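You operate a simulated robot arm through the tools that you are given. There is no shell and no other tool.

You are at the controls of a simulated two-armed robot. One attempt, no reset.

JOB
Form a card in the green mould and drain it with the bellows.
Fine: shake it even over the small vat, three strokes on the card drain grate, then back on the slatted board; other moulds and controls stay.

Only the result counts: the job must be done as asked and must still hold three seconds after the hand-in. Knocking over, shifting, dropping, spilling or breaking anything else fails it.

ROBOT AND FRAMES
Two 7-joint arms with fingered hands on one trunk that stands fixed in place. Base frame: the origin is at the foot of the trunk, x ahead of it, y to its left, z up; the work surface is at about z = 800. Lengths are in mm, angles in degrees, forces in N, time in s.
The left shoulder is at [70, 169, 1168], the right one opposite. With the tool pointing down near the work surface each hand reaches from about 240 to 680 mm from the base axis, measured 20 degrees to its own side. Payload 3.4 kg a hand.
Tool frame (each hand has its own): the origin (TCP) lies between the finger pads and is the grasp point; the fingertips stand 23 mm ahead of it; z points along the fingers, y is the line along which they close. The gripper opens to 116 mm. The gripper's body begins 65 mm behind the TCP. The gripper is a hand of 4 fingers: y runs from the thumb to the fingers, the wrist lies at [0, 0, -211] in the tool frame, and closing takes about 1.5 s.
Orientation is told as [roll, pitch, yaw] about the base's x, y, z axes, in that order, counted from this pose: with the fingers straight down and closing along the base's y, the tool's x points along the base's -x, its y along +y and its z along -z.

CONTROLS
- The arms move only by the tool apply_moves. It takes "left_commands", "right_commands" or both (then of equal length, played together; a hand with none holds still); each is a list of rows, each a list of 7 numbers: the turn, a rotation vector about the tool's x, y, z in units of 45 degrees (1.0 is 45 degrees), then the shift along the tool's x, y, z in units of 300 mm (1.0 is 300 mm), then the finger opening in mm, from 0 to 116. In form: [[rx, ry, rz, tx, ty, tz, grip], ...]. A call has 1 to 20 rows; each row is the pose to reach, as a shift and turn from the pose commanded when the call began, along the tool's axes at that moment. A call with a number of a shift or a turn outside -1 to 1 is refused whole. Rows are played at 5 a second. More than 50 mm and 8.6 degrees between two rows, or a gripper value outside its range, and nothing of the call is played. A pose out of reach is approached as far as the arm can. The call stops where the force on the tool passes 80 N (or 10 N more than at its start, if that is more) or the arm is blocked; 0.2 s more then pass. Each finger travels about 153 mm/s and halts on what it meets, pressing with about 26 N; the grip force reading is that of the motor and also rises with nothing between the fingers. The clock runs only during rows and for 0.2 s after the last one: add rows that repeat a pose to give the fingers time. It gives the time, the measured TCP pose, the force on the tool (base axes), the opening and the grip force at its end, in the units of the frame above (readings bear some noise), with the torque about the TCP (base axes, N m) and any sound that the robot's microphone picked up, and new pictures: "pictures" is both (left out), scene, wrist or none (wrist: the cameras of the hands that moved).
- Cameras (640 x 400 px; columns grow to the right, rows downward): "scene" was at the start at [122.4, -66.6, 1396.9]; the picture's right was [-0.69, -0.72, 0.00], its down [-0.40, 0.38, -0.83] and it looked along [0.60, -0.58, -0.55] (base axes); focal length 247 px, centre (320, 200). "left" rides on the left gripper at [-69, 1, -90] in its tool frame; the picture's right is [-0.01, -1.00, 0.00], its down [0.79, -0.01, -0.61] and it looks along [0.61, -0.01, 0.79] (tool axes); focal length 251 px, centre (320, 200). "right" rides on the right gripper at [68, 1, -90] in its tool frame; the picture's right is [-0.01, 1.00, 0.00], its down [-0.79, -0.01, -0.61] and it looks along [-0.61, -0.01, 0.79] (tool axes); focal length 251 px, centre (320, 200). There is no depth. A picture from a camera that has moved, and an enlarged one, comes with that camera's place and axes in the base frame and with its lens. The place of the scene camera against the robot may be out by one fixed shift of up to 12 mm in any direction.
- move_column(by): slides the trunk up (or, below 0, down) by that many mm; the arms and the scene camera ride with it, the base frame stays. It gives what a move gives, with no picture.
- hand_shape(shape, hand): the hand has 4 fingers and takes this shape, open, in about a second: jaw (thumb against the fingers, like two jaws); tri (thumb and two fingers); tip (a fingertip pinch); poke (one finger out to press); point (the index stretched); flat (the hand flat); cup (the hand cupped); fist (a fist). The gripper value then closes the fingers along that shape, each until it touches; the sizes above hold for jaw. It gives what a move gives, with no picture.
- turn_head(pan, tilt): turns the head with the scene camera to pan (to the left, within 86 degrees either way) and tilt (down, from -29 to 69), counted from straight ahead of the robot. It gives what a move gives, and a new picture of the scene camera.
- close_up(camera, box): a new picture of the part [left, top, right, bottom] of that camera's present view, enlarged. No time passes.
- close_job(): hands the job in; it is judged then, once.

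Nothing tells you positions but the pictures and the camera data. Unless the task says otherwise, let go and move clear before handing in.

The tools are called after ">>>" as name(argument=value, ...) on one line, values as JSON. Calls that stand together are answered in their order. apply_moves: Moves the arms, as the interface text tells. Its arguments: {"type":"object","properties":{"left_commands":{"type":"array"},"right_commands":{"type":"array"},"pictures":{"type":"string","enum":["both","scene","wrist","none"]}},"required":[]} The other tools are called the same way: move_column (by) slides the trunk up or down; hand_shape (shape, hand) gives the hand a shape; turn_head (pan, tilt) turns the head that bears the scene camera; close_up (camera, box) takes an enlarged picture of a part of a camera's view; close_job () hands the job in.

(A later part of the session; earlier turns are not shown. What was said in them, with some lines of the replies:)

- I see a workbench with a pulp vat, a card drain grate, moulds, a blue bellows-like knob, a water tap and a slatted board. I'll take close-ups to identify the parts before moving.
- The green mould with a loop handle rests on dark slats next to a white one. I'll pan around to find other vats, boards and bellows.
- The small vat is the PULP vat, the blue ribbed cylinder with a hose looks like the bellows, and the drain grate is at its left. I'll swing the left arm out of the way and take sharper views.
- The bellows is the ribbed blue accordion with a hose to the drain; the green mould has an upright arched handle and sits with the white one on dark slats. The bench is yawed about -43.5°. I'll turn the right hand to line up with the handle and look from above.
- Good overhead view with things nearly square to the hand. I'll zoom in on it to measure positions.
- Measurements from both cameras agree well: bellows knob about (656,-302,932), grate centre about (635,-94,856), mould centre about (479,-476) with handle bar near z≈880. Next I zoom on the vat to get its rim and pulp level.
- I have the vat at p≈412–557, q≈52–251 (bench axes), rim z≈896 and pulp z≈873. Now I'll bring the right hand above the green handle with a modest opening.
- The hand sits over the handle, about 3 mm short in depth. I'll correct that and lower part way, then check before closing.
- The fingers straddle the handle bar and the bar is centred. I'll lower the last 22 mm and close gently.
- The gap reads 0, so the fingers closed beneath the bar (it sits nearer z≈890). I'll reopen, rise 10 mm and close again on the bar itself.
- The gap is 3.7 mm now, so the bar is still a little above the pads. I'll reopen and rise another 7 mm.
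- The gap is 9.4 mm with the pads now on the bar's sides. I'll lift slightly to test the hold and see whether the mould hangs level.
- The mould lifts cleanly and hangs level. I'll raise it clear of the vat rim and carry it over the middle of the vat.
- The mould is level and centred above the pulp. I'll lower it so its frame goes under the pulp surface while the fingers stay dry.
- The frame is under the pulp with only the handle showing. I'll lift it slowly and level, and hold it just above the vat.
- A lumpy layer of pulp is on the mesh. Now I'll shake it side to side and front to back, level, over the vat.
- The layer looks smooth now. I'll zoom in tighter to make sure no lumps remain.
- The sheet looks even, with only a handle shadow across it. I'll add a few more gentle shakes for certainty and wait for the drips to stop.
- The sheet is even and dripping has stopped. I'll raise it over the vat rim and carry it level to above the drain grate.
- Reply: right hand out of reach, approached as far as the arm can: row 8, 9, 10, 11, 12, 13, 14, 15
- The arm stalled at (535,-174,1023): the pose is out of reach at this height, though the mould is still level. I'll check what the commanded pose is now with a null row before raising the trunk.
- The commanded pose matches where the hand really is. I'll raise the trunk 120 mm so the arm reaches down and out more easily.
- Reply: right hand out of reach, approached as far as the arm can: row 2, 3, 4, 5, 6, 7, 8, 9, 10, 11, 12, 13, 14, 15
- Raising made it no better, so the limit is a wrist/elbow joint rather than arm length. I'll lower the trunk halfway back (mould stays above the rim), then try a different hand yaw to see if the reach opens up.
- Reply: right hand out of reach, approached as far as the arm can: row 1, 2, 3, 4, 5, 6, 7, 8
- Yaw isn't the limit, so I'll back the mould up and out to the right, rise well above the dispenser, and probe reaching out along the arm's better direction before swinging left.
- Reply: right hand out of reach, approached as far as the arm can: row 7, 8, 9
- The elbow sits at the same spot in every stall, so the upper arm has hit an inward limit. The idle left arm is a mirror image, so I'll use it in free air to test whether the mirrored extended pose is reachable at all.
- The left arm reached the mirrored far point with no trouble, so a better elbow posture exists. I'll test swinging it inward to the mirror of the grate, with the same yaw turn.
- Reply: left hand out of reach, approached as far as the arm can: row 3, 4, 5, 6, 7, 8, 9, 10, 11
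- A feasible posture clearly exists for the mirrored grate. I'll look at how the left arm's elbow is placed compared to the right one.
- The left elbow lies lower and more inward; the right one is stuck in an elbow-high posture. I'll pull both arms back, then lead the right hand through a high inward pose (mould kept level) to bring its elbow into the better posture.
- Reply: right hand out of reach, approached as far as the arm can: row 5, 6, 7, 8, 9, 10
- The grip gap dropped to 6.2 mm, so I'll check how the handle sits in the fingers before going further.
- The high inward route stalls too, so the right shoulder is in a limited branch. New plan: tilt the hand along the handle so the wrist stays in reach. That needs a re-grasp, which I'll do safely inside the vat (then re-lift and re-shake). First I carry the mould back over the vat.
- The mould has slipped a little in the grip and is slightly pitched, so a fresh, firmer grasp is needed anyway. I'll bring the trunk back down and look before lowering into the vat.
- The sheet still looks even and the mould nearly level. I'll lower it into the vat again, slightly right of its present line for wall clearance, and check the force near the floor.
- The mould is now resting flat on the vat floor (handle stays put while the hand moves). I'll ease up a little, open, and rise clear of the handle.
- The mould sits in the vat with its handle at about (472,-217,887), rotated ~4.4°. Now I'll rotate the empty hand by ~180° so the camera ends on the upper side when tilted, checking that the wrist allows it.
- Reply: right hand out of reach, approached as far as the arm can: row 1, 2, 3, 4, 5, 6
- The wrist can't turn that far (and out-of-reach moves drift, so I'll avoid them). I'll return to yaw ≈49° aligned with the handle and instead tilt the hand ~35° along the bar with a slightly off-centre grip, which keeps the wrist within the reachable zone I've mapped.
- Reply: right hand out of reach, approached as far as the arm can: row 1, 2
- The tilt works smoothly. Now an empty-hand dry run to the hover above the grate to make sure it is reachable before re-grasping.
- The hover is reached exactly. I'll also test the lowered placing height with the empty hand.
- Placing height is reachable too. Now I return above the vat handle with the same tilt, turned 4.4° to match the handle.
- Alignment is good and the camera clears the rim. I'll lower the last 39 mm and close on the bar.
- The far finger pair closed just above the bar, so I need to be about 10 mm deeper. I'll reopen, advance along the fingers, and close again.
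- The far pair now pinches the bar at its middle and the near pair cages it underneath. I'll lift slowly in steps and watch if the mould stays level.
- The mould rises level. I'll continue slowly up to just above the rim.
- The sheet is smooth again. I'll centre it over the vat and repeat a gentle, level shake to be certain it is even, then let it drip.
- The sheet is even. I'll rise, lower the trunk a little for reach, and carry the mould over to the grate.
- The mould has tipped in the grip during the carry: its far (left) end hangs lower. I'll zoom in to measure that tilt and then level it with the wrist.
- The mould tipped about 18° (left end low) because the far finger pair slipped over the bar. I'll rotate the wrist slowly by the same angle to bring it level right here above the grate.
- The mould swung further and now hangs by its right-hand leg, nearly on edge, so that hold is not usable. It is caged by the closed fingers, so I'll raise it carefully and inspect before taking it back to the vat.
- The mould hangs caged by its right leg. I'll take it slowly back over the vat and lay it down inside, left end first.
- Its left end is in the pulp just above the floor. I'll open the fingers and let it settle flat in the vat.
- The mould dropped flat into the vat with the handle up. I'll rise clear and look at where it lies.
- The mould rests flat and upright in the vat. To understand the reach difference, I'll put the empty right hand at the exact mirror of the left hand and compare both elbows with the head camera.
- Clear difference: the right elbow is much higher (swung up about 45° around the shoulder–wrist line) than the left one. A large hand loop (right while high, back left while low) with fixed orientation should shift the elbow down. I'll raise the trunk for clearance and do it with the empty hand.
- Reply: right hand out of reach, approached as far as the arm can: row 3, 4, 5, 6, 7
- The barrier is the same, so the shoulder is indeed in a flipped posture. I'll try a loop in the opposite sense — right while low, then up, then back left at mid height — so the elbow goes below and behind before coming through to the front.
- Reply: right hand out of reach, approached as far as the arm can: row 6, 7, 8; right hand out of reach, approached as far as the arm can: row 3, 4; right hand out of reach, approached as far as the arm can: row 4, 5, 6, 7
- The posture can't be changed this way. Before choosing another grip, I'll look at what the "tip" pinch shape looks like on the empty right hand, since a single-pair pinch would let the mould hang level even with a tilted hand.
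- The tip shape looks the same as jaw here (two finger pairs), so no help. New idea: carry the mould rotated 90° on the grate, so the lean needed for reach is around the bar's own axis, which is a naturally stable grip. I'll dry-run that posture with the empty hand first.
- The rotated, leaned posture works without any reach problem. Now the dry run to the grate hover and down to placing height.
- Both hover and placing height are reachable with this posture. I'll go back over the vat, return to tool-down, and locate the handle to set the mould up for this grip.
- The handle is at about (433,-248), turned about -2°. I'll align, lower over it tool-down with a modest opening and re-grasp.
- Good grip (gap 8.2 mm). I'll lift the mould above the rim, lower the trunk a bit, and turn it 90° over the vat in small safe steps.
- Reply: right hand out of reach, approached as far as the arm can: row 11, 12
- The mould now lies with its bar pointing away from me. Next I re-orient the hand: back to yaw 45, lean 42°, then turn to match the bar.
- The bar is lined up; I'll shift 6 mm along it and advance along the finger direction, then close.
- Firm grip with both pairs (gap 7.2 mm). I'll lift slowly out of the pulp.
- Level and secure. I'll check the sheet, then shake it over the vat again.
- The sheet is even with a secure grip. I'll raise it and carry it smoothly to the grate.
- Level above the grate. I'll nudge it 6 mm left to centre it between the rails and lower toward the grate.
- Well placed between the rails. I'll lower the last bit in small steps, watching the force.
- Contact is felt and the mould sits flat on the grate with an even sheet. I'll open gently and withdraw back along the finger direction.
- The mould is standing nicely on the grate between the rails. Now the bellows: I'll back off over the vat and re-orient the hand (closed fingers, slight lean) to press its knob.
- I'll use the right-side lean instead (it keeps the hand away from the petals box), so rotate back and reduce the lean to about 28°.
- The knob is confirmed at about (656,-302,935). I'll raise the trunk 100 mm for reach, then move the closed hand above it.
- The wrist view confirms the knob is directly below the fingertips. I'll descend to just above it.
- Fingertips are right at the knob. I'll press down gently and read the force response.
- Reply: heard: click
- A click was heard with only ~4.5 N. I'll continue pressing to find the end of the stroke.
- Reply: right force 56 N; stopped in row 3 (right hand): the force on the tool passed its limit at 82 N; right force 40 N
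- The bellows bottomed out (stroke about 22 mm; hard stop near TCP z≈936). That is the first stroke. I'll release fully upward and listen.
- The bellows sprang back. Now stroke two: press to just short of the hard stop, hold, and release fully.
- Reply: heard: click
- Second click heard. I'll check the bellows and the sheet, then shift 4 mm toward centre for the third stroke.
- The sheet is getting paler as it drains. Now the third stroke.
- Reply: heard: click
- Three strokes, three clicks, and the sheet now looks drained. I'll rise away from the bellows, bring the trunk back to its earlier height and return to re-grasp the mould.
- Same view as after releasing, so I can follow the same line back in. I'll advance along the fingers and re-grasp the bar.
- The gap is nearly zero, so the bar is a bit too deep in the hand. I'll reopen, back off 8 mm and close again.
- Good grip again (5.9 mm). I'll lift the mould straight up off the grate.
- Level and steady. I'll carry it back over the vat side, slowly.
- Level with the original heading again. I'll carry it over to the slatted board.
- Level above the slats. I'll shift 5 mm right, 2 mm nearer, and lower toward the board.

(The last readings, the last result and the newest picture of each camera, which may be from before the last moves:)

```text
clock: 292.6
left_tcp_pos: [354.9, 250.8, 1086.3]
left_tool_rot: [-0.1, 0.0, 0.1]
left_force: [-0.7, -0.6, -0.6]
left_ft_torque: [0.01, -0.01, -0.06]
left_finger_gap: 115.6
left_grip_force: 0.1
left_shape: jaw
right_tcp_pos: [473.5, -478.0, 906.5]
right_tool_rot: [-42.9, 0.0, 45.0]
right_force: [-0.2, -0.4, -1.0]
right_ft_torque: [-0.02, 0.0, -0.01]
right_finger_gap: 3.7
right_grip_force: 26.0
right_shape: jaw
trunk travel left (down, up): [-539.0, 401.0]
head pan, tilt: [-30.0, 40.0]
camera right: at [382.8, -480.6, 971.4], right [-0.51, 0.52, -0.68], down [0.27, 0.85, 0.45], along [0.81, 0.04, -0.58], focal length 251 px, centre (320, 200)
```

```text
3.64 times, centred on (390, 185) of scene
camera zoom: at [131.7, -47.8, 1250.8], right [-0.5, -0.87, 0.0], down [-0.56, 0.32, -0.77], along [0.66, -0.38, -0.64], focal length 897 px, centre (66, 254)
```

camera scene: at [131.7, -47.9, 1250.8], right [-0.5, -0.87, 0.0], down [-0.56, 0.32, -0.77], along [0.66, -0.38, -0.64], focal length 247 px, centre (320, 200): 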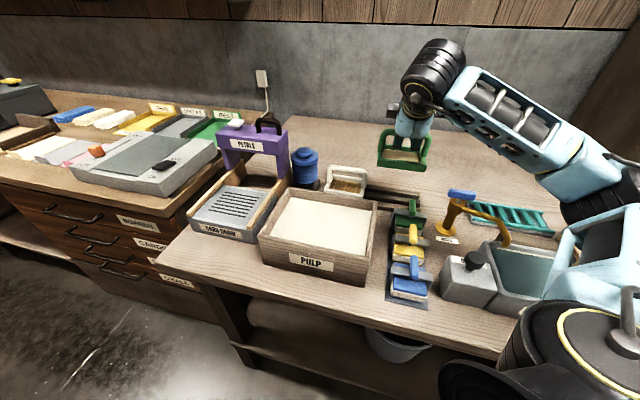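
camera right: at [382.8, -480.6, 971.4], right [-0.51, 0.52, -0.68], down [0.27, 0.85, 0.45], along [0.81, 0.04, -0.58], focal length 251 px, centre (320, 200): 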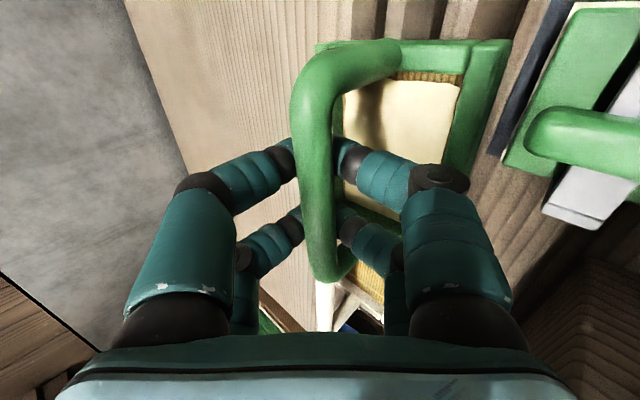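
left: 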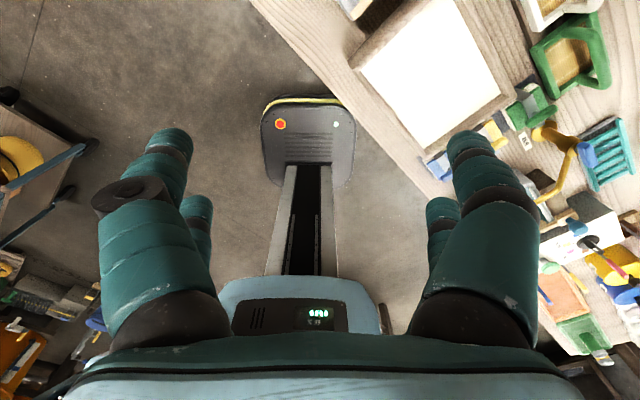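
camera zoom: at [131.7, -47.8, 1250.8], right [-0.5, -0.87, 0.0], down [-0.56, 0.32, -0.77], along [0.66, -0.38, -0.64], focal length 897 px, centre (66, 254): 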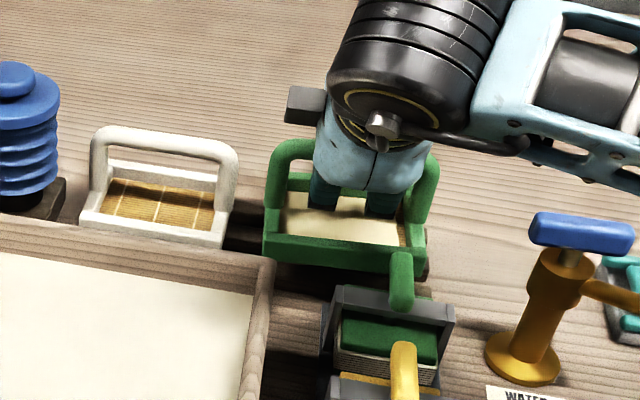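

>>> apply_moves(right_commands=[[0, 0, 0, -0.0035, 0.0076, 0.0156, 0], [0, 0, 0, -0.007, 0.0153, 0.0313, 0], [0, 0, 0, -0.007, 0.0153, 0.0313, 0]], pictures="none")

>>> apply_moves(right_commands=[[0, 0, 0, 0, 0.0045, 0.0049, 0], [0, 0, 0, 0, 0.009, 0.0098, 0], [0, 0, 0, 0, 0.009, 0.0098, 0]], pictures="none")

>>> close_up(camera="scene", box=[350, 150, 430, 220])

```text
clock: 293.4
left_tcp_pos: [354.2, 251.4, 1086.1]
left_tool_rot: [0.0, 0.0, 0.1]
left_force: [-0.4, -0.1, -0.6]
left_ft_torque: [0.0, 0.0, 0.02]
left_finger_gap: 116.0
left_grip_force: 0.0
left_shape: jaw
right_tcp_pos: [478.0, -477.0, 896.6]
right_tool_rot: [-42.9, 0.0, 45.0]
right_force: [0.6, -0.7, -0.5]
right_ft_torque: [0.02, -0.02, 0.02]
right_finger_gap: 3.9
right_grip_force: 26.0
right_shape: jaw
trunk travel left (down, up): [-539.0, 401.0]
head pan, tilt: [-30.0, 40.0]
```

```text
clock: 294.1
left_tcp_pos: [354.4, 251.5, 1086.8]
left_tool_rot: [0.0, 0.0, 0.1]
left_force: [0.2, 0.4, -0.3]
left_ft_torque: [-0.01, -0.03, 0.01]
left_finger_gap: 116.1
left_grip_force: 0.0
left_shape: jaw
right_tcp_pos: [475.9, -477.5, 891.5]
right_tool_rot: [-42.9, 0.0, 44.9]
right_force: [-0.2, 0.4, -0.3]
right_ft_torque: [-0.01, 0.01, -0.01]
right_finger_gap: 3.9
right_grip_force: 26.0
right_shape: jaw
trunk travel left (down, up): [-539.0, 401.0]
head pan, tilt: [-30.0, 40.0]
```

```text
5.71 times, centred on (390, 185) of scene
camera zoom: at [131.7, -47.9, 1250.8], right [-0.5, -0.87, 0.0], down [-0.56, 0.32, -0.77], along [0.66, -0.38, -0.64], focal length 1409 px, centre (-80, 286)
```

zoom: 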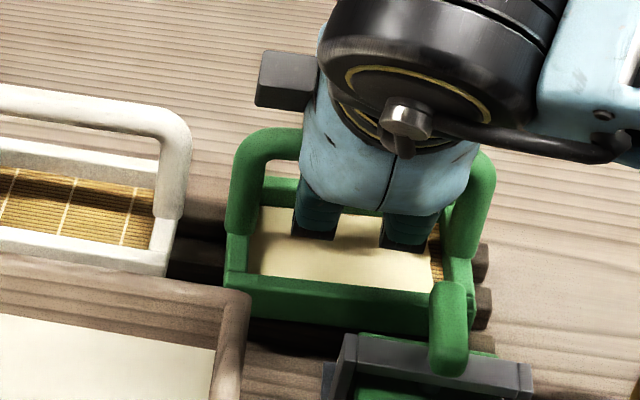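

>>> apply_moves(right_commands=[[0, 0, 0, 0, 0.0034, 0.0037, 0], [0, 0, 0, 0, 0.0068, 0.0074, 0], [0, 0, 0, 0, 0.0068, 0.0074, 0]], pictures="none")

>>> apply_moves(right_commands=[[0, 0, 0, 0, 0.0034, 0.0037, 0], [0, 0, 0, 0, 0.0068, 0.0074, 0], [0, 0, 0, 0, 0.0068, 0.0074, 0]], pictures="wrist")

>>> close_up(camera="scene", box=[350, 150, 430, 220])

```text
clock: 294.9
left_tcp_pos: [355.6, 251.2, 1085.8]
left_tool_rot: [0.0, 0.0, 0.1]
left_force: [0.1, -0.4, 0.1]
left_ft_torque: [-0.01, 0.01, 0.02]
left_finger_gap: 115.6
left_grip_force: 0.1
left_shape: jaw
right_tcp_pos: [476.5, -477.4, 888.7]
right_tool_rot: [-42.9, 0.0, 45.0]
right_force: [-0.2, 0.4, -0.8]
right_ft_torque: [-0.04, 0.02, 0.01]
right_finger_gap: 4.0
right_grip_force: 26.2
right_shape: jaw
trunk travel left (down, up): [-539.0, 401.0]
head pan, tilt: [-30.0, 40.0]
```

```text
clock: 295.8
left_tcp_pos: [353.9, 249.9, 1086.5]
left_tool_rot: [0.0, 0.0, 0.2]
left_force: [-0.1, 1.0, 0.1]
left_ft_torque: [0.0, -0.01, -0.02]
left_finger_gap: 115.9
left_grip_force: 0.1
left_shape: jaw
right_tcp_pos: [477.0, -476.1, 885.6]
right_tool_rot: [-43.0, -0.1, 45.0]
right_force: [-0.4, -0.3, -1.1]
right_ft_torque: [-0.02, 0.01, -0.01]
right_finger_gap: 4.0
right_grip_force: 26.1
right_shape: jaw
trunk travel left (down, up): [-539.0, 401.0]
head pan, tilt: [-30.0, 40.0]
camera right: at [386.1, -480.9, 950.6], right [-0.51, 0.52, -0.68], down [0.27, 0.85, 0.45], along [0.81, 0.04, -0.58], focal length 251 px, centre (320, 200)
```

right: 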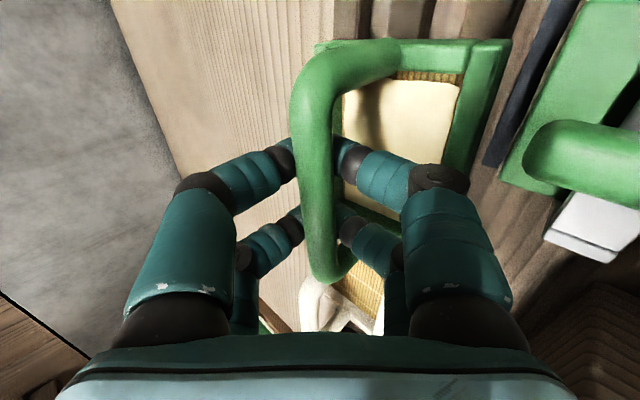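

```text
5.71 times, centred on (390, 185) of scene
camera zoom: at [131.6, -47.9, 1250.8], right [-0.5, -0.87, 0.0], down [-0.56, 0.32, -0.77], along [0.66, -0.38, -0.64], focal length 1409 px, centre (-80, 286)
```

zoom: 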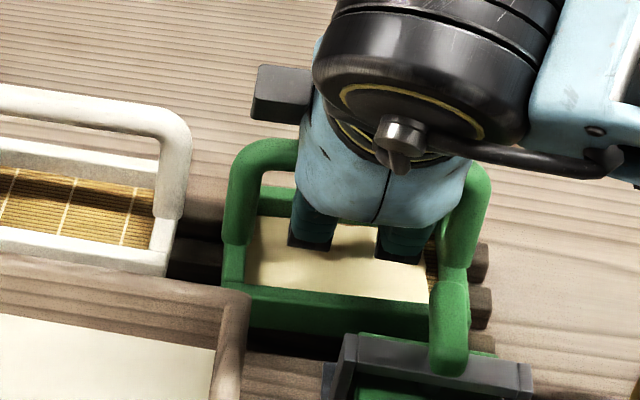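

>>> apply_moves(right_commands=[[0, 0, 0, 0, 0.0034, 0.0037, 0], [0, 0, 0, 0, 0.0057, 0.0061, 0], [0, 0, 0, 0, 0.0057, 0.0061, 0]], pictures="none")

>>> apply_moves(right_commands=[[0, 0, 0, 0, 0.0034, 0.0037, 0], [0, 0, 0, 0, 0.0057, 0.0061, 0], [0, 0, 0, 0, 0.0057, 0.0061, 0]], pictures="none")

```text
clock: 296.6
left_tcp_pos: [354.6, 250.4, 1085.6]
left_tool_rot: [0.0, 0.0, 0.1]
left_force: [-0.7, 0.3, 0.0]
left_ft_torque: [0.0, 0.0, -0.03]
left_finger_gap: 115.9
left_grip_force: 0.1
left_shape: jaw
right_tcp_pos: [476.1, -475.9, 881.9]
right_tool_rot: [-42.8, 0.0, 45.0]
right_force: [-0.4, -0.4, -0.8]
right_ft_torque: [0.02, 0.01, -0.01]
right_finger_gap: 4.0
right_grip_force: 25.8
right_shape: jaw
trunk travel left (down, up): [-539.0, 401.0]
head pan, tilt: [-30.0, 40.0]
```

```text
clock: 297.4
left_tcp_pos: [354.7, 251.0, 1085.4]
left_tool_rot: [-0.1, 0.0, 0.1]
left_force: [-0.4, 0.4, 0.6]
left_ft_torque: [0.04, 0.02, 0.03]
left_finger_gap: 115.8
left_grip_force: 0.1
left_shape: jaw
right_tcp_pos: [477.9, -477.8, 881.5]
right_tool_rot: [-42.9, 0.0, 44.9]
right_force: [0.0, 0.1, -1.0]
right_ft_torque: [-0.02, -0.02, -0.01]
right_finger_gap: 3.5
right_grip_force: 25.3
right_shape: jaw
trunk travel left (down, up): [-539.0, 401.0]
head pan, tilt: [-30.0, 40.0]
```

>>> close_up(camera="scene", box=[350, 150, 430, 220])

>>> close_up(camera="right", box=[280, 0, 560, 220])

```text
5.71 times, centred on (390, 185) of scene
camera zoom: at [131.6, -47.8, 1250.8], right [-0.5, -0.87, 0.0], down [-0.56, 0.32, -0.77], along [0.66, -0.38, -0.64], focal length 1409 px, centre (-80, 286)
```

zoom: 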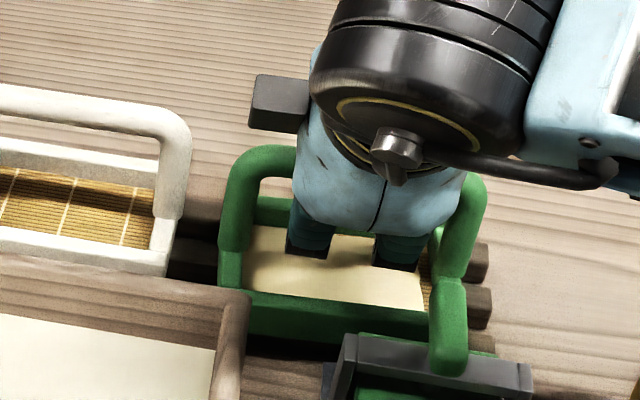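

```text
1.82 times, centred on (420, 110) of right
camera zoom: at [386.8, -481.3, 945.8], right [-0.51, 0.52, -0.68], down [0.27, 0.85, 0.45], along [0.81, 0.04, -0.58], focal length 457 px, centre (138, 364)
```

zoom: 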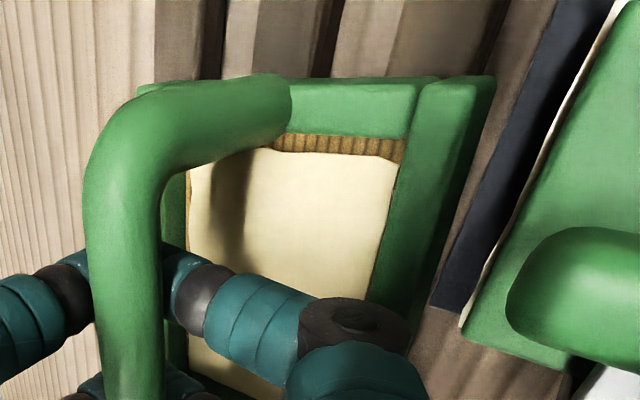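

>>> apply_moves(right_commands=[[0, 0, 0, 0, 0.0034, 0.0037, 0], [0, 0, 0, 0, 0.0057, 0.0061, 0], [0, 0, 0, 0, 0.0057, 0.0061, 0]], pictures="none")

>>> apply_moves(right_commands=[[0, 0, 0, 0, 0.0034, 0.0037, 0], [0, 0, 0, 0, 0.0057, 0.0061, 0], [0, 0, 0, 0, 0.0057, 0.0061, 0]], pictures="none")

>>> close_up(camera="scene", box=[350, 150, 430, 220])

>>> close_up(camera="right", box=[280, 0, 560, 220])

```text
clock: 298.1
left_tcp_pos: [355.2, 251.3, 1086.2]
left_tool_rot: [0.0, 0.0, 0.1]
left_force: [-0.2, -0.2, 0.2]
left_ft_torque: [0.04, 0.02, 0.02]
left_finger_gap: 115.8
left_grip_force: 0.0
left_shape: jaw
right_tcp_pos: [478.0, -477.3, 878.4]
right_tool_rot: [-42.9, 0.0, 45.1]
right_force: [0.0, 0.2, 1.0]
right_ft_torque: [0.02, -0.01, 0.03]
right_finger_gap: 3.4
right_grip_force: 26.2
right_shape: jaw
trunk travel left (down, up): [-539.0, 401.0]
head pan, tilt: [-30.0, 40.0]
```

```text
clock: 298.9
left_tcp_pos: [354.1, 251.3, 1085.7]
left_tool_rot: [0.1, 0.0, 0.1]
left_force: [-0.5, -0.1, -1.2]
left_ft_torque: [-0.03, 0.02, 0.0]
left_finger_gap: 115.9
left_grip_force: 0.0
left_shape: jaw
right_tcp_pos: [477.8, -477.2, 876.3]
right_tool_rot: [-43.0, 0.1, 45.0]
right_force: [1.2, -0.1, 0.7]
right_ft_torque: [-0.01, 0.05, 0.01]
right_finger_gap: 3.7
right_grip_force: 25.9
right_shape: jaw
trunk travel left (down, up): [-539.0, 401.0]
head pan, tilt: [-30.0, 40.0]
```

```text
5.71 times, centred on (390, 185) of scene
camera zoom: at [131.5, -47.8, 1250.9], right [-0.5, -0.87, 0.0], down [-0.56, 0.32, -0.77], along [0.66, -0.38, -0.64], focal length 1409 px, centre (-80, 286)
```

zoom: 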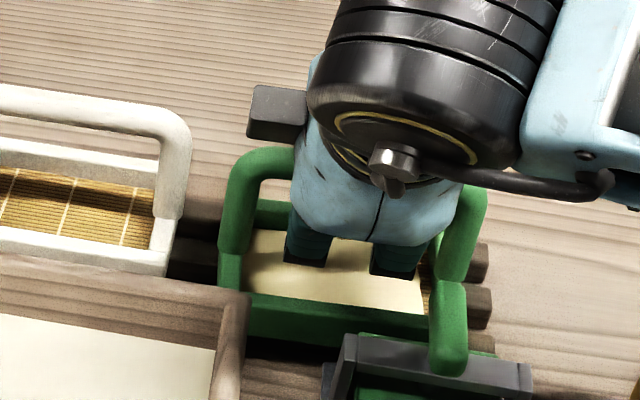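

```text
1.82 times, centred on (420, 110) of right
camera zoom: at [386.7, -481.2, 941.0], right [-0.51, 0.52, -0.68], down [0.27, 0.85, 0.45], along [0.81, 0.04, -0.58], focal length 457 px, centre (138, 364)
```

zoom: 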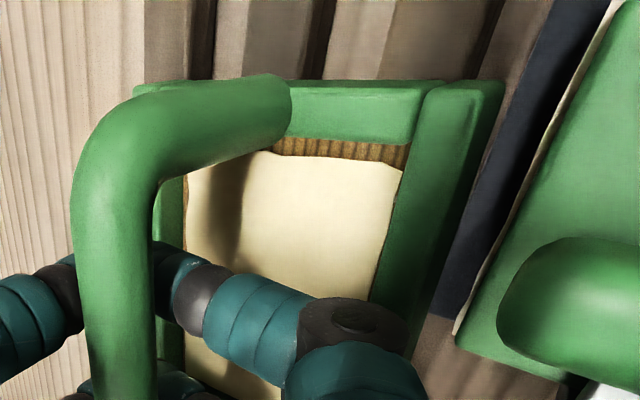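

Force shows it now rests on the slats. I'll check its position against the white mould more closely before releasing.

>>> close_up(camera="scene", box=[320, 160, 400, 220])

>>> turn_head(pan=-36, tilt=45)

>>> close_up(camera="scene", box=[290, 110, 410, 190])

```text
6.67 times, centred on (360, 190) of scene
camera zoom: at [131.5, -47.8, 1250.9], right [-0.5, -0.87, 0.0], down [-0.56, 0.32, -0.77], along [0.66, -0.38, -0.64], focal length 1644 px, centre (53, 267)
```

zoom: 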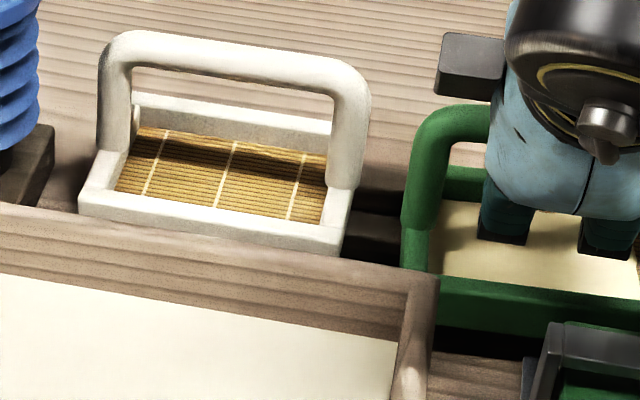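

```text
clock: 299.6
left_tcp_pos: [354.1, 249.6, 1084.1]
left_tool_rot: [-0.1, 0.0, 0.0]
left_force: [-0.4, -0.2, 0.1]
left_ft_torque: [0.0, -0.01, 0.02]
left_finger_gap: 115.9
left_grip_force: 0.1
left_shape: jaw
right_tcp_pos: [476.9, -477.2, 874.7]
right_tool_rot: [-42.9, 0.0, 45.0]
right_force: [-0.2, 0.2, 1.1]
right_ft_torque: [0.0, 0.0, -0.02]
right_finger_gap: 3.4
right_grip_force: 26.1
right_shape: jaw
trunk travel left (down, up): [-539.0, 401.0]
head pan, tilt: [-36.0, 45.0]
camera scene: at [123.7, -53.0, 1243.6], right [-0.59, -0.81, 0.0], down [-0.57, 0.42, -0.71], along [0.57, -0.42, -0.71], focal length 247 px, centre (320, 200)
```

scene: 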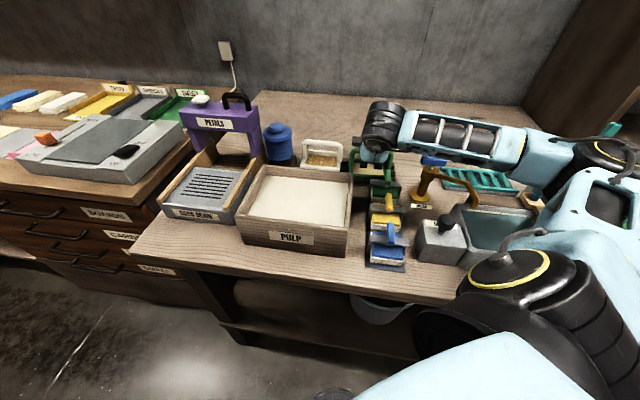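

```text
5.00 times, centred on (350, 150) of scene
camera zoom: at [123.7, -53.0, 1243.6], right [-0.59, -0.81, 0.0], down [-0.57, 0.42, -0.71], along [0.57, -0.42, -0.71], focal length 1233 px, centre (170, 450)
```

zoom: 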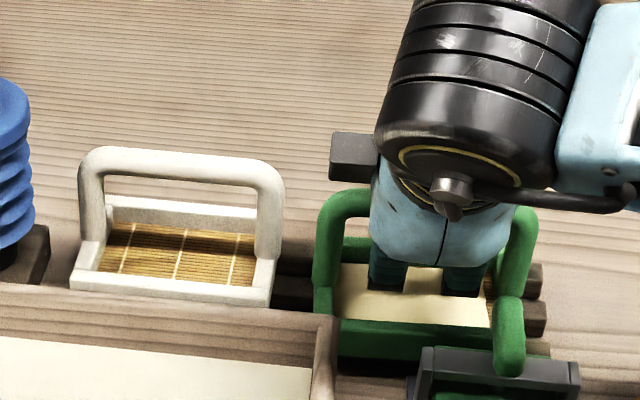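

>>> close_up(camera="scene", box=[330, 140, 400, 190])

```text
8.00 times, centred on (365, 165) of scene
camera zoom: at [123.7, -53.0, 1243.6], right [-0.59, -0.81, 0.0], down [-0.57, 0.42, -0.71], along [0.57, -0.42, -0.71], focal length 1973 px, centre (-40, 480)
```

zoom: 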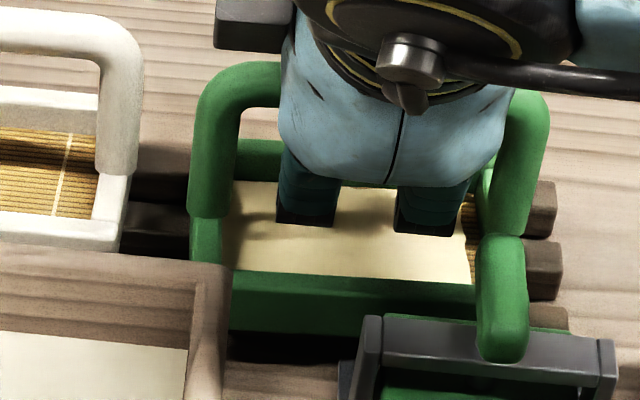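

The mould sits a few millimetres nearer than its original spot. I'll lift it slightly, shift about 6 mm back and 3 mm left, and set it down again.

>>> apply_moves(right_commands=[[0, 0, 0, 0, -0.0136, -0.0147, 0], [0, 0, 0, 0, -0.0272, -0.0293, 0], [0, 0, 0, 0, -0.0385, -0.0416, 0], [0, 0, 0, -0.005, -0.046, -0.035, 0], [0, 0, 0, -0.01, -0.0532, -0.028, 0], [0, 0, 0, -0.01, -0.0532, -0.028, 0]], pictures="none")

>>> close_up(camera="scene", box=[330, 130, 420, 195])

```text
clock: 301.0
left_tcp_pos: [354.6, 251.4, 1085.0]
left_tool_rot: [-0.1, -0.1, 0.1]
left_force: [-0.2, 0.1, 0.2]
left_ft_torque: [-0.02, 0.0, 0.0]
left_finger_gap: 116.1
left_grip_force: 0.1
left_shape: jaw
right_tcp_pos: [483.5, -479.9, 893.5]
right_tool_rot: [-42.9, -0.1, 45.0]
right_force: [0.2, 0.6, -0.6]
right_ft_torque: [0.03, 0.01, 0.0]
right_finger_gap: 3.6
right_grip_force: 25.8
right_shape: jaw
trunk travel left (down, up): [-539.0, 401.0]
head pan, tilt: [-36.0, 45.0]
```

```text
6.15 times, centred on (375, 162) of scene
camera zoom: at [123.8, -53.1, 1243.6], right [-0.59, -0.81, 0.0], down [-0.57, 0.42, -0.71], along [0.57, -0.42, -0.71], focal length 1518 px, centre (-18, 431)
```

zoom: 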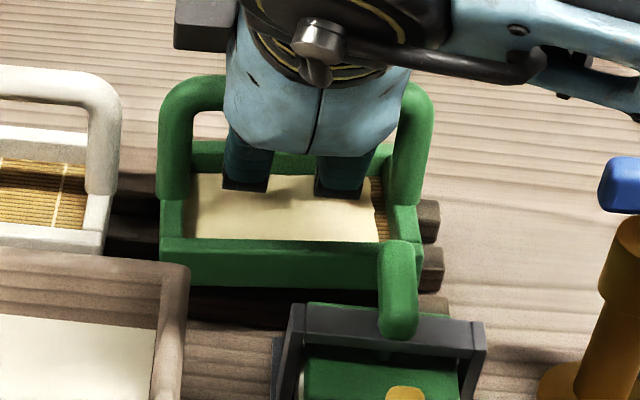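

>>> apply_moves(right_commands=[[0, 0, 0, 0, 0.009, 0.0098, 0], [0, 0, 0, 0, 0.018, 0.0196, 0], [0, 0, 0, 0, 0.0227, 0.0245, 0], [0, 0, 0, 0, 0.0227, 0.0245, 0]], pictures="none")

>>> apply_moves(right_commands=[[0, 0, 0, 0, 0.0034, 0.0037, 0], [0, 0, 0, 0, 0.0057, 0.0061, 0], [0, 0, 0, 0, 0.0057, 0.0061, 0]], pictures="none")

>>> apply_moves(right_commands=[[0, 0, 0, 0, 0.0034, 0.0037, 0], [0, 0, 0, 0, 0.0057, 0.0061, 0], [0, 0, 0, 0, 0.0057, 0.0061, 0]], pictures="none")

>>> close_up(camera="scene", box=[330, 130, 420, 195])

```text
clock: 302.0
left_tcp_pos: [354.6, 251.4, 1085.7]
left_tool_rot: [0.0, 0.0, 0.1]
left_force: [0.3, 0.2, -0.2]
left_ft_torque: [0.0, 0.03, 0.02]
left_finger_gap: 115.9
left_grip_force: 0.0
left_shape: jaw
right_tcp_pos: [484.5, -480.1, 882.7]
right_tool_rot: [-42.9, 0.0, 45.0]
right_force: [0.8, -0.2, -0.4]
right_ft_torque: [-0.01, 0.0, 0.02]
right_finger_gap: 3.6
right_grip_force: 26.2
right_shape: jaw
trunk travel left (down, up): [-539.0, 401.0]
head pan, tilt: [-36.0, 45.0]
```

```text
clock: 302.8
left_tcp_pos: [353.9, 249.9, 1084.6]
left_tool_rot: [0.0, -0.1, 0.2]
left_force: [-0.2, -0.2, -1.0]
left_ft_torque: [0.01, 0.03, 0.01]
left_finger_gap: 115.7
left_grip_force: 0.0
left_shape: jaw
right_tcp_pos: [484.1, -479.5, 880.4]
right_tool_rot: [-43.0, 0.0, 45.0]
right_force: [0.0, 0.1, -0.9]
right_ft_torque: [-0.04, -0.04, 0.01]
right_finger_gap: 3.6
right_grip_force: 26.2
right_shape: jaw
trunk travel left (down, up): [-539.0, 401.0]
head pan, tilt: [-36.0, 45.0]
```

```text
clock: 303.6
left_tcp_pos: [353.6, 250.6, 1087.0]
left_tool_rot: [0.0, 0.0, 0.1]
left_force: [-0.3, 0.3, 0.5]
left_ft_torque: [0.0, 0.0, -0.03]
left_finger_gap: 116.0
left_grip_force: 0.0
left_shape: jaw
right_tcp_pos: [483.2, -479.5, 878.0]
right_tool_rot: [-42.9, -0.1, 45.0]
right_force: [0.2, 0.6, 0.4]
right_ft_torque: [0.01, -0.03, -0.02]
right_finger_gap: 3.8
right_grip_force: 26.0
right_shape: jaw
trunk travel left (down, up): [-539.0, 401.0]
head pan, tilt: [-36.0, 45.0]
```

```text
6.15 times, centred on (375, 162) of scene
camera zoom: at [123.7, -53.1, 1243.6], right [-0.59, -0.81, 0.0], down [-0.57, 0.42, -0.71], along [0.57, -0.42, -0.71], focal length 1518 px, centre (-18, 431)
```

zoom: 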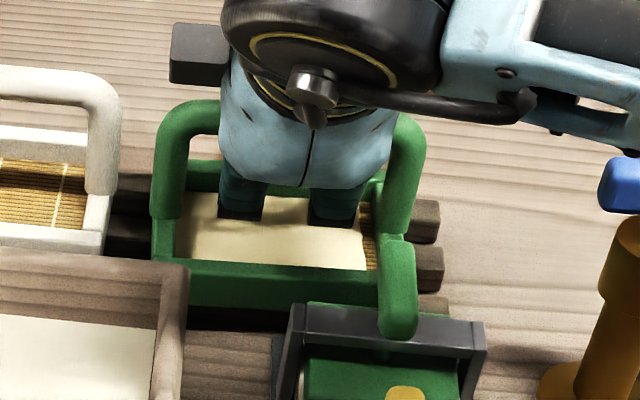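

It is back within about 2–3 mm of its original place, and the force shows it resting. I'll ease down one more millimetre and open gently.

>>> apply_moves(right_commands=[[0, 0, 0, 0, 0.0028, 0.003, 0], [0, 0, 0, 0, 0.0028, 0.003, 6], [0, 0, 0, 0, 0.0028, 0.003, 10], [0, 0, 0, 0, 0.0028, 0.003, 14], [0, 0, 0, 0, 0.0028, 0.003, 18], [0, 0, 0, 0, 0.0028, 0.003, 24], [0, 0, 0, 0, 0.0028, 0.003, 30], [0, 0, 0, 0, 0.0028, 0.003, 36], [0, 0, 0, 0, 0.0028, 0.003, 36]], pictures="wrist")

>>> close_up(camera="scene", box=[330, 130, 420, 195])

>>> close_up(camera="right", box=[240, 0, 520, 260])

```text
clock: 305.6
left_tcp_pos: [354.7, 250.0, 1085.7]
left_tool_rot: [0.0, 0.0, 0.0]
left_force: [-0.1, 0.0, 0.0]
left_ft_torque: [0.01, 0.04, -0.01]
left_finger_gap: 116.0
left_grip_force: 0.0
left_shape: jaw
right_tcp_pos: [483.9, -480.7, 877.1]
right_tool_rot: [-43.0, -0.2, 45.0]
right_force: [0.3, -0.7, 0.0]
right_ft_torque: [0.03, -0.03, 0.02]
right_finger_gap: 35.7
right_grip_force: 0.0
right_shape: jaw
trunk travel left (down, up): [-539.0, 401.0]
head pan, tilt: [-36.0, 45.0]
camera right: at [392.9, -483.7, 942.3], right [-0.51, 0.52, -0.68], down [0.27, 0.85, 0.45], along [0.81, 0.04, -0.58], focal length 251 px, centre (320, 200)
```

right: 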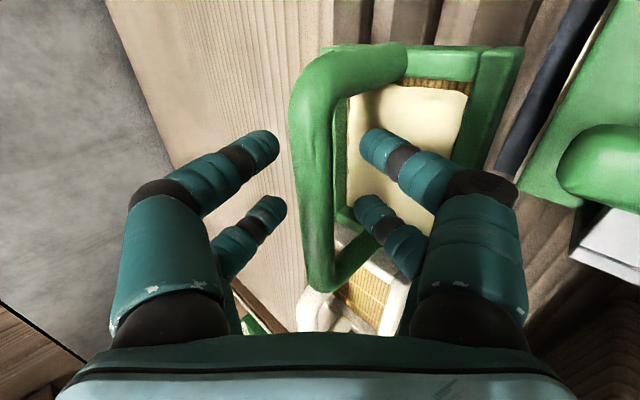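

```text
6.15 times, centred on (375, 162) of scene
camera zoom: at [123.7, -53.1, 1243.6], right [-0.59, -0.81, 0.0], down [-0.57, 0.42, -0.71], along [0.57, -0.42, -0.71], focal length 1518 px, centre (-18, 431)
```

zoom: 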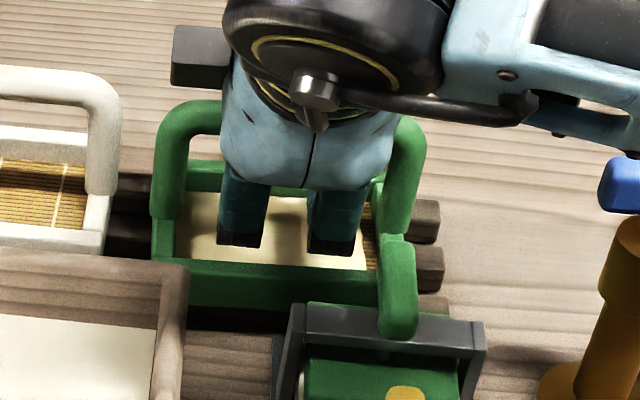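

```text
1.54 times, centred on (380, 130) of right
camera zoom: at [392.9, -483.7, 942.3], right [-0.51, 0.52, -0.68], down [0.27, 0.85, 0.45], along [0.81, 0.04, -0.58], focal length 387 px, centre (228, 308)
```

zoom: 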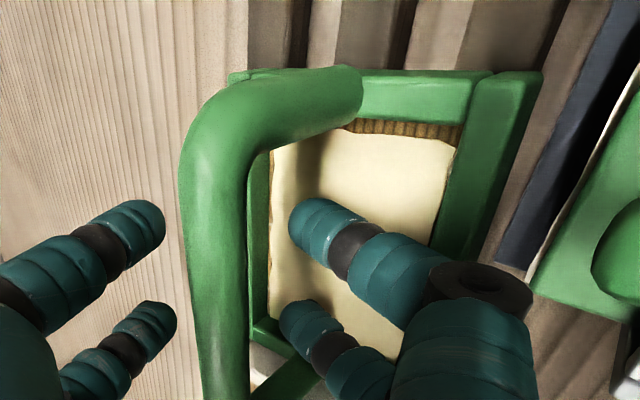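

The mould stayed put on release. I'll withdraw straight back along the finger direction.

>>> apply_moves(right_commands=[[0, 0, 0, 0, 0, -0.02, 38], [0, 0, 0, 0, 0, -0.05, 40], [0, 0, 0, 0, 0, -0.09, 40], [0, 0, 0, 0, 0, -0.14, 40], [0, 0, 0, 0, 0, -0.2, 40], [0, 0, 0, 0, 0, -0.28, 40], [0, 0, 0, 0, 0, -0.38, 40], [0, 0, 0, 0, 0, -0.5, 40], [0, 0, 0, 0, 0, -0.62, 40]], pictures="both")

>>> close_up(camera="scene", box=[290, 110, 410, 195])

```text
clock: 307.6
left_tcp_pos: [353.1, 251.1, 1085.3]
left_tool_rot: [-0.1, 0.1, 0.1]
left_force: [0.7, -0.3, 0.2]
left_ft_torque: [-0.03, 0.01, -0.01]
left_finger_gap: 116.1
left_grip_force: 0.0
left_shape: jaw
right_tcp_pos: [394.7, -392.5, 1013.5]
right_tool_rot: [-43.0, 0.2, 45.1]
right_force: [0.2, 0.4, -0.1]
right_ft_torque: [0.02, 0.01, 0.03]
right_finger_gap: 39.7
right_grip_force: 0.1
right_shape: jaw
trunk travel left (down, up): [-539.0, 401.0]
head pan, tilt: [-36.0, 45.0]
camera scene: at [123.1, -52.1, 1243.7], right [-0.59, -0.81, 0.0], down [-0.57, 0.42, -0.71], along [0.57, -0.42, -0.71], focal length 247 px, centre (320, 200)
camera right: at [303.4, -396.1, 1078.2], right [-0.51, 0.52, -0.68], down [0.27, 0.85, 0.45], along [0.81, 0.04, -0.58], focal length 251 px, centre (320, 200)
```

scene: 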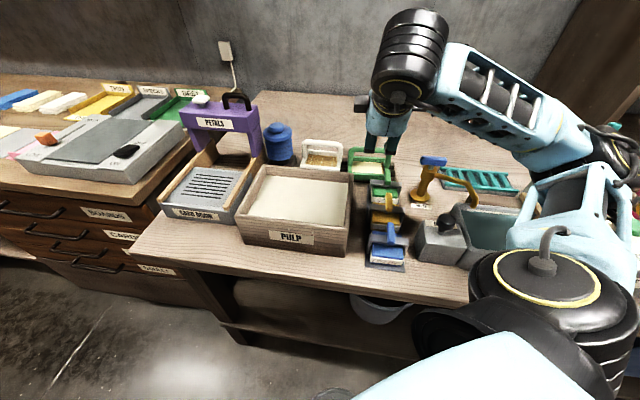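
right: 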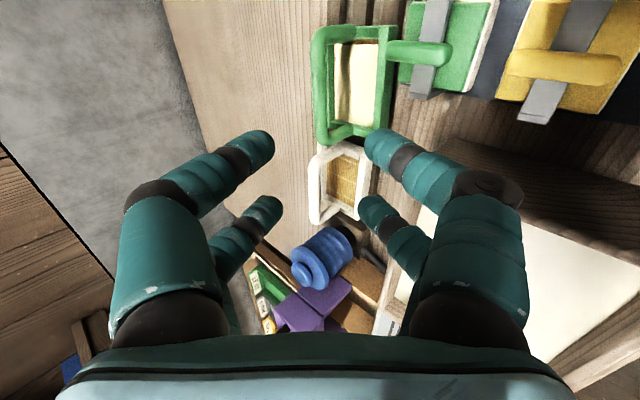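

```text
4.71 times, centred on (350, 152) of scene
camera zoom: at [123.1, -52.1, 1243.7], right [-0.59, -0.81, 0.0], down [-0.57, 0.42, -0.71], along [0.57, -0.42, -0.71], focal length 1160 px, centre (179, 424)
```

zoom: 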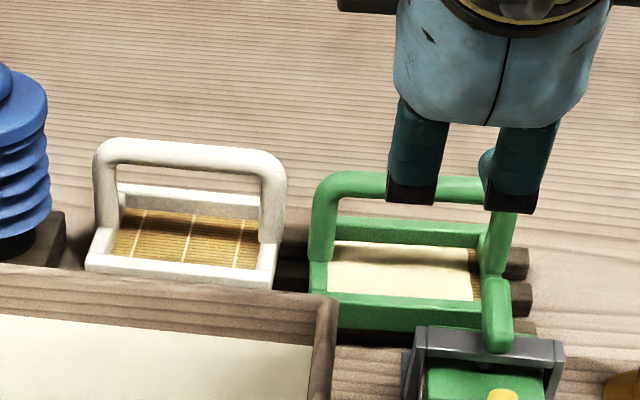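

The mould with its card is back on the slats, hand clear. I'll raise the arm away and do a final inspection of everything.

>>> apply_moves(right_commands=[[0, 0, 0, 0, -0.07, -0.08, 60], [0, 0, 0, 0, -0.15, -0.16, 80], [0, 0, 0, 0, -0.227, -0.244, 80], [0, 0, 0, 0, -0.3, -0.32, 80], [0, 0, 0, 0, -0.3, -0.32, 80]], pictures="both")

>>> close_up(camera="scene", box=[290, 110, 410, 195])

>>> close_up(camera="scene", box=[140, 80, 360, 260])

>>> close_up(camera="scene", box=[360, 140, 540, 280])

>>> close_up(camera="right", box=[260, 0, 460, 180])

```text
clock: 308.8
left_tcp_pos: [354.0, 251.3, 1085.1]
left_tool_rot: [0.0, 0.1, 0.1]
left_force: [0.0, -0.6, 0.1]
left_ft_torque: [0.0, -0.02, -0.01]
left_finger_gap: 115.8
left_grip_force: 0.1
left_shape: jaw
right_tcp_pos: [392.0, -390.6, 1145.7]
right_tool_rot: [-42.9, 0.0, 45.0]
right_force: [0.9, 0.1, -0.6]
right_ft_torque: [0.02, 0.0, -0.01]
right_finger_gap: 79.8
right_grip_force: 0.1
right_shape: jaw
trunk travel left (down, up): [-539.0, 401.0]
head pan, tilt: [-36.0, 45.0]
camera scene: at [123.0, -53.1, 1243.7], right [-0.59, -0.81, 0.0], down [-0.57, 0.42, -0.71], along [0.57, -0.42, -0.71], focal length 247 px, centre (320, 200)
camera right: at [301.9, -393.7, 1210.1], right [-0.51, 0.52, -0.68], down [0.27, 0.85, 0.45], along [0.81, 0.04, -0.58], focal length 251 px, centre (320, 200)
```

scene: 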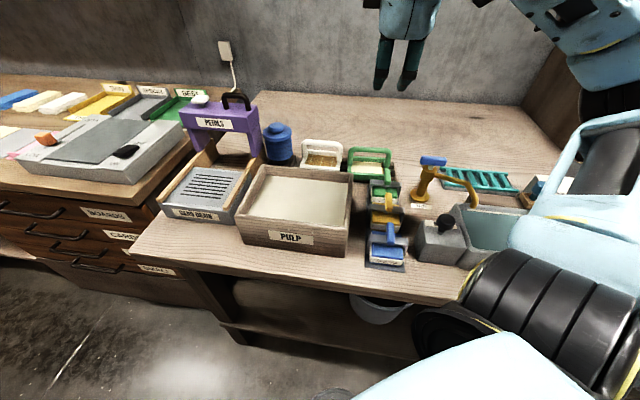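
right: 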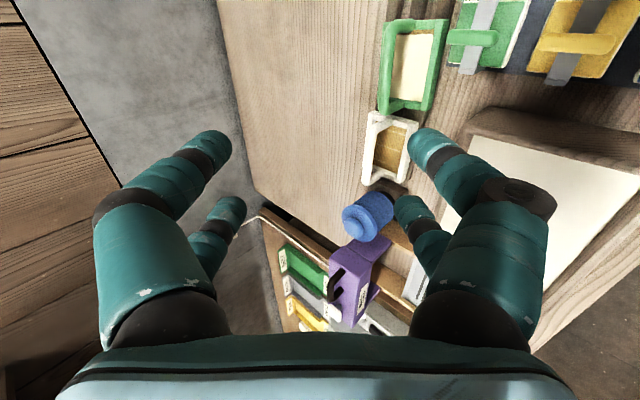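

```text
4.71 times, centred on (350, 152) of scene
camera zoom: at [123.0, -53.1, 1243.7], right [-0.59, -0.81, 0.0], down [-0.57, 0.42, -0.71], along [0.57, -0.42, -0.71], focal length 1160 px, centre (179, 424)
```

zoom: 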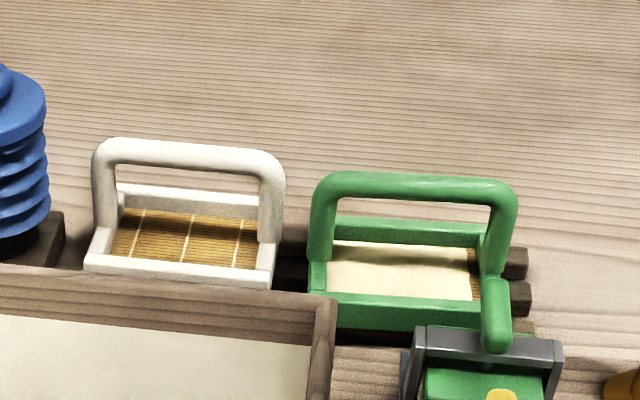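

```text
2.22 times, centred on (250, 170) of scene
camera zoom: at [123.0, -53.1, 1243.7], right [-0.59, -0.81, 0.0], down [-0.57, 0.42, -0.71], along [0.57, -0.42, -0.71], focal length 548 px, centre (476, 267)
```

zoom: 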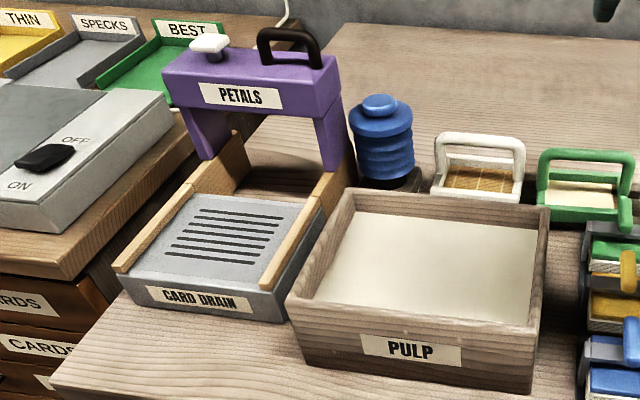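

```text
2.86 times, centred on (450, 210) of scene
camera zoom: at [123.0, -53.1, 1243.7], right [-0.59, -0.81, 0.0], down [-0.57, 0.42, -0.71], along [0.57, -0.42, -0.71], focal length 705 px, centre (-51, 171)
```

zoom: 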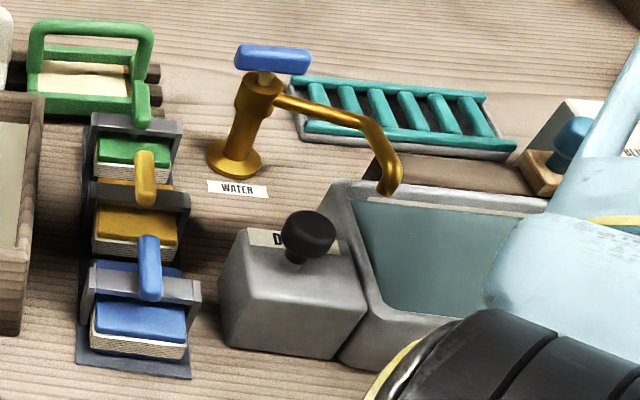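

```text
2.22 times, centred on (360, 90) of right
camera zoom: at [301.9, -393.7, 1210.1], right [-0.51, 0.52, -0.68], down [0.27, 0.85, 0.45], along [0.81, 0.04, -0.58], focal length 559 px, centre (231, 444)
```

zoom: 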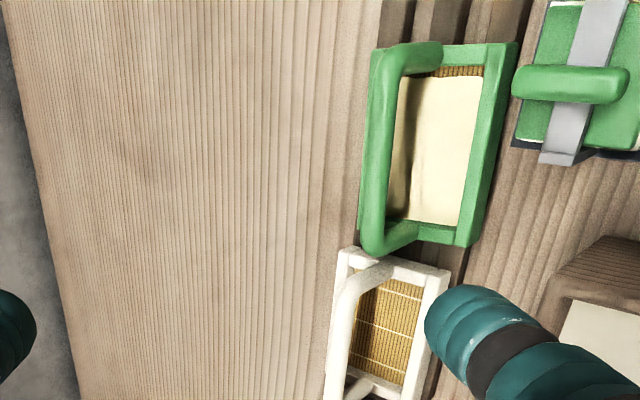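

Everything looks right: the green mould holds an even, drained card on the slats next to the white mould. The bellows are back up, and the vat, drain, stamps, tap and controls are untouched. Both hands are clear, so I'm handing the job in.

>>> close_job()

```text
The job is handed in.
```

I formed the card in the green mould, drained it with three bellows strokes, and put the mould back on the slatted board. The job is handed in. I haven't seen the verdict, so what follows is what I saw and felt.

- **Forming:** My first grip on the mould slipped on the way to the drain, and the mould tipped steeply with wet pulp in it. I took it back to the vat, where it dropped the last stretch onto the vat floor. I then dipped it again and shook it over the vat until the sheet looked smooth. I saw no pulp or water spilled.
- **Draining:** The mould sat flat on the card drain grate but turned 90° from its usual direction, because the right arm could not reach it the normal way round. I gave the bellows three strokes and heard one click for each. On the first stroke I pressed until the bellows bottomed out at about 82 N. They sprang back normally each time.
- **Return:** The mould is back on the slats in its original direction, within about 3 mm of where it started. The card inside looks even and drained.
- **Everything else:** The white mould, stamps, tap, petals box and other controls look unmoved in the final pictures, and both hands were clear when I handed in.
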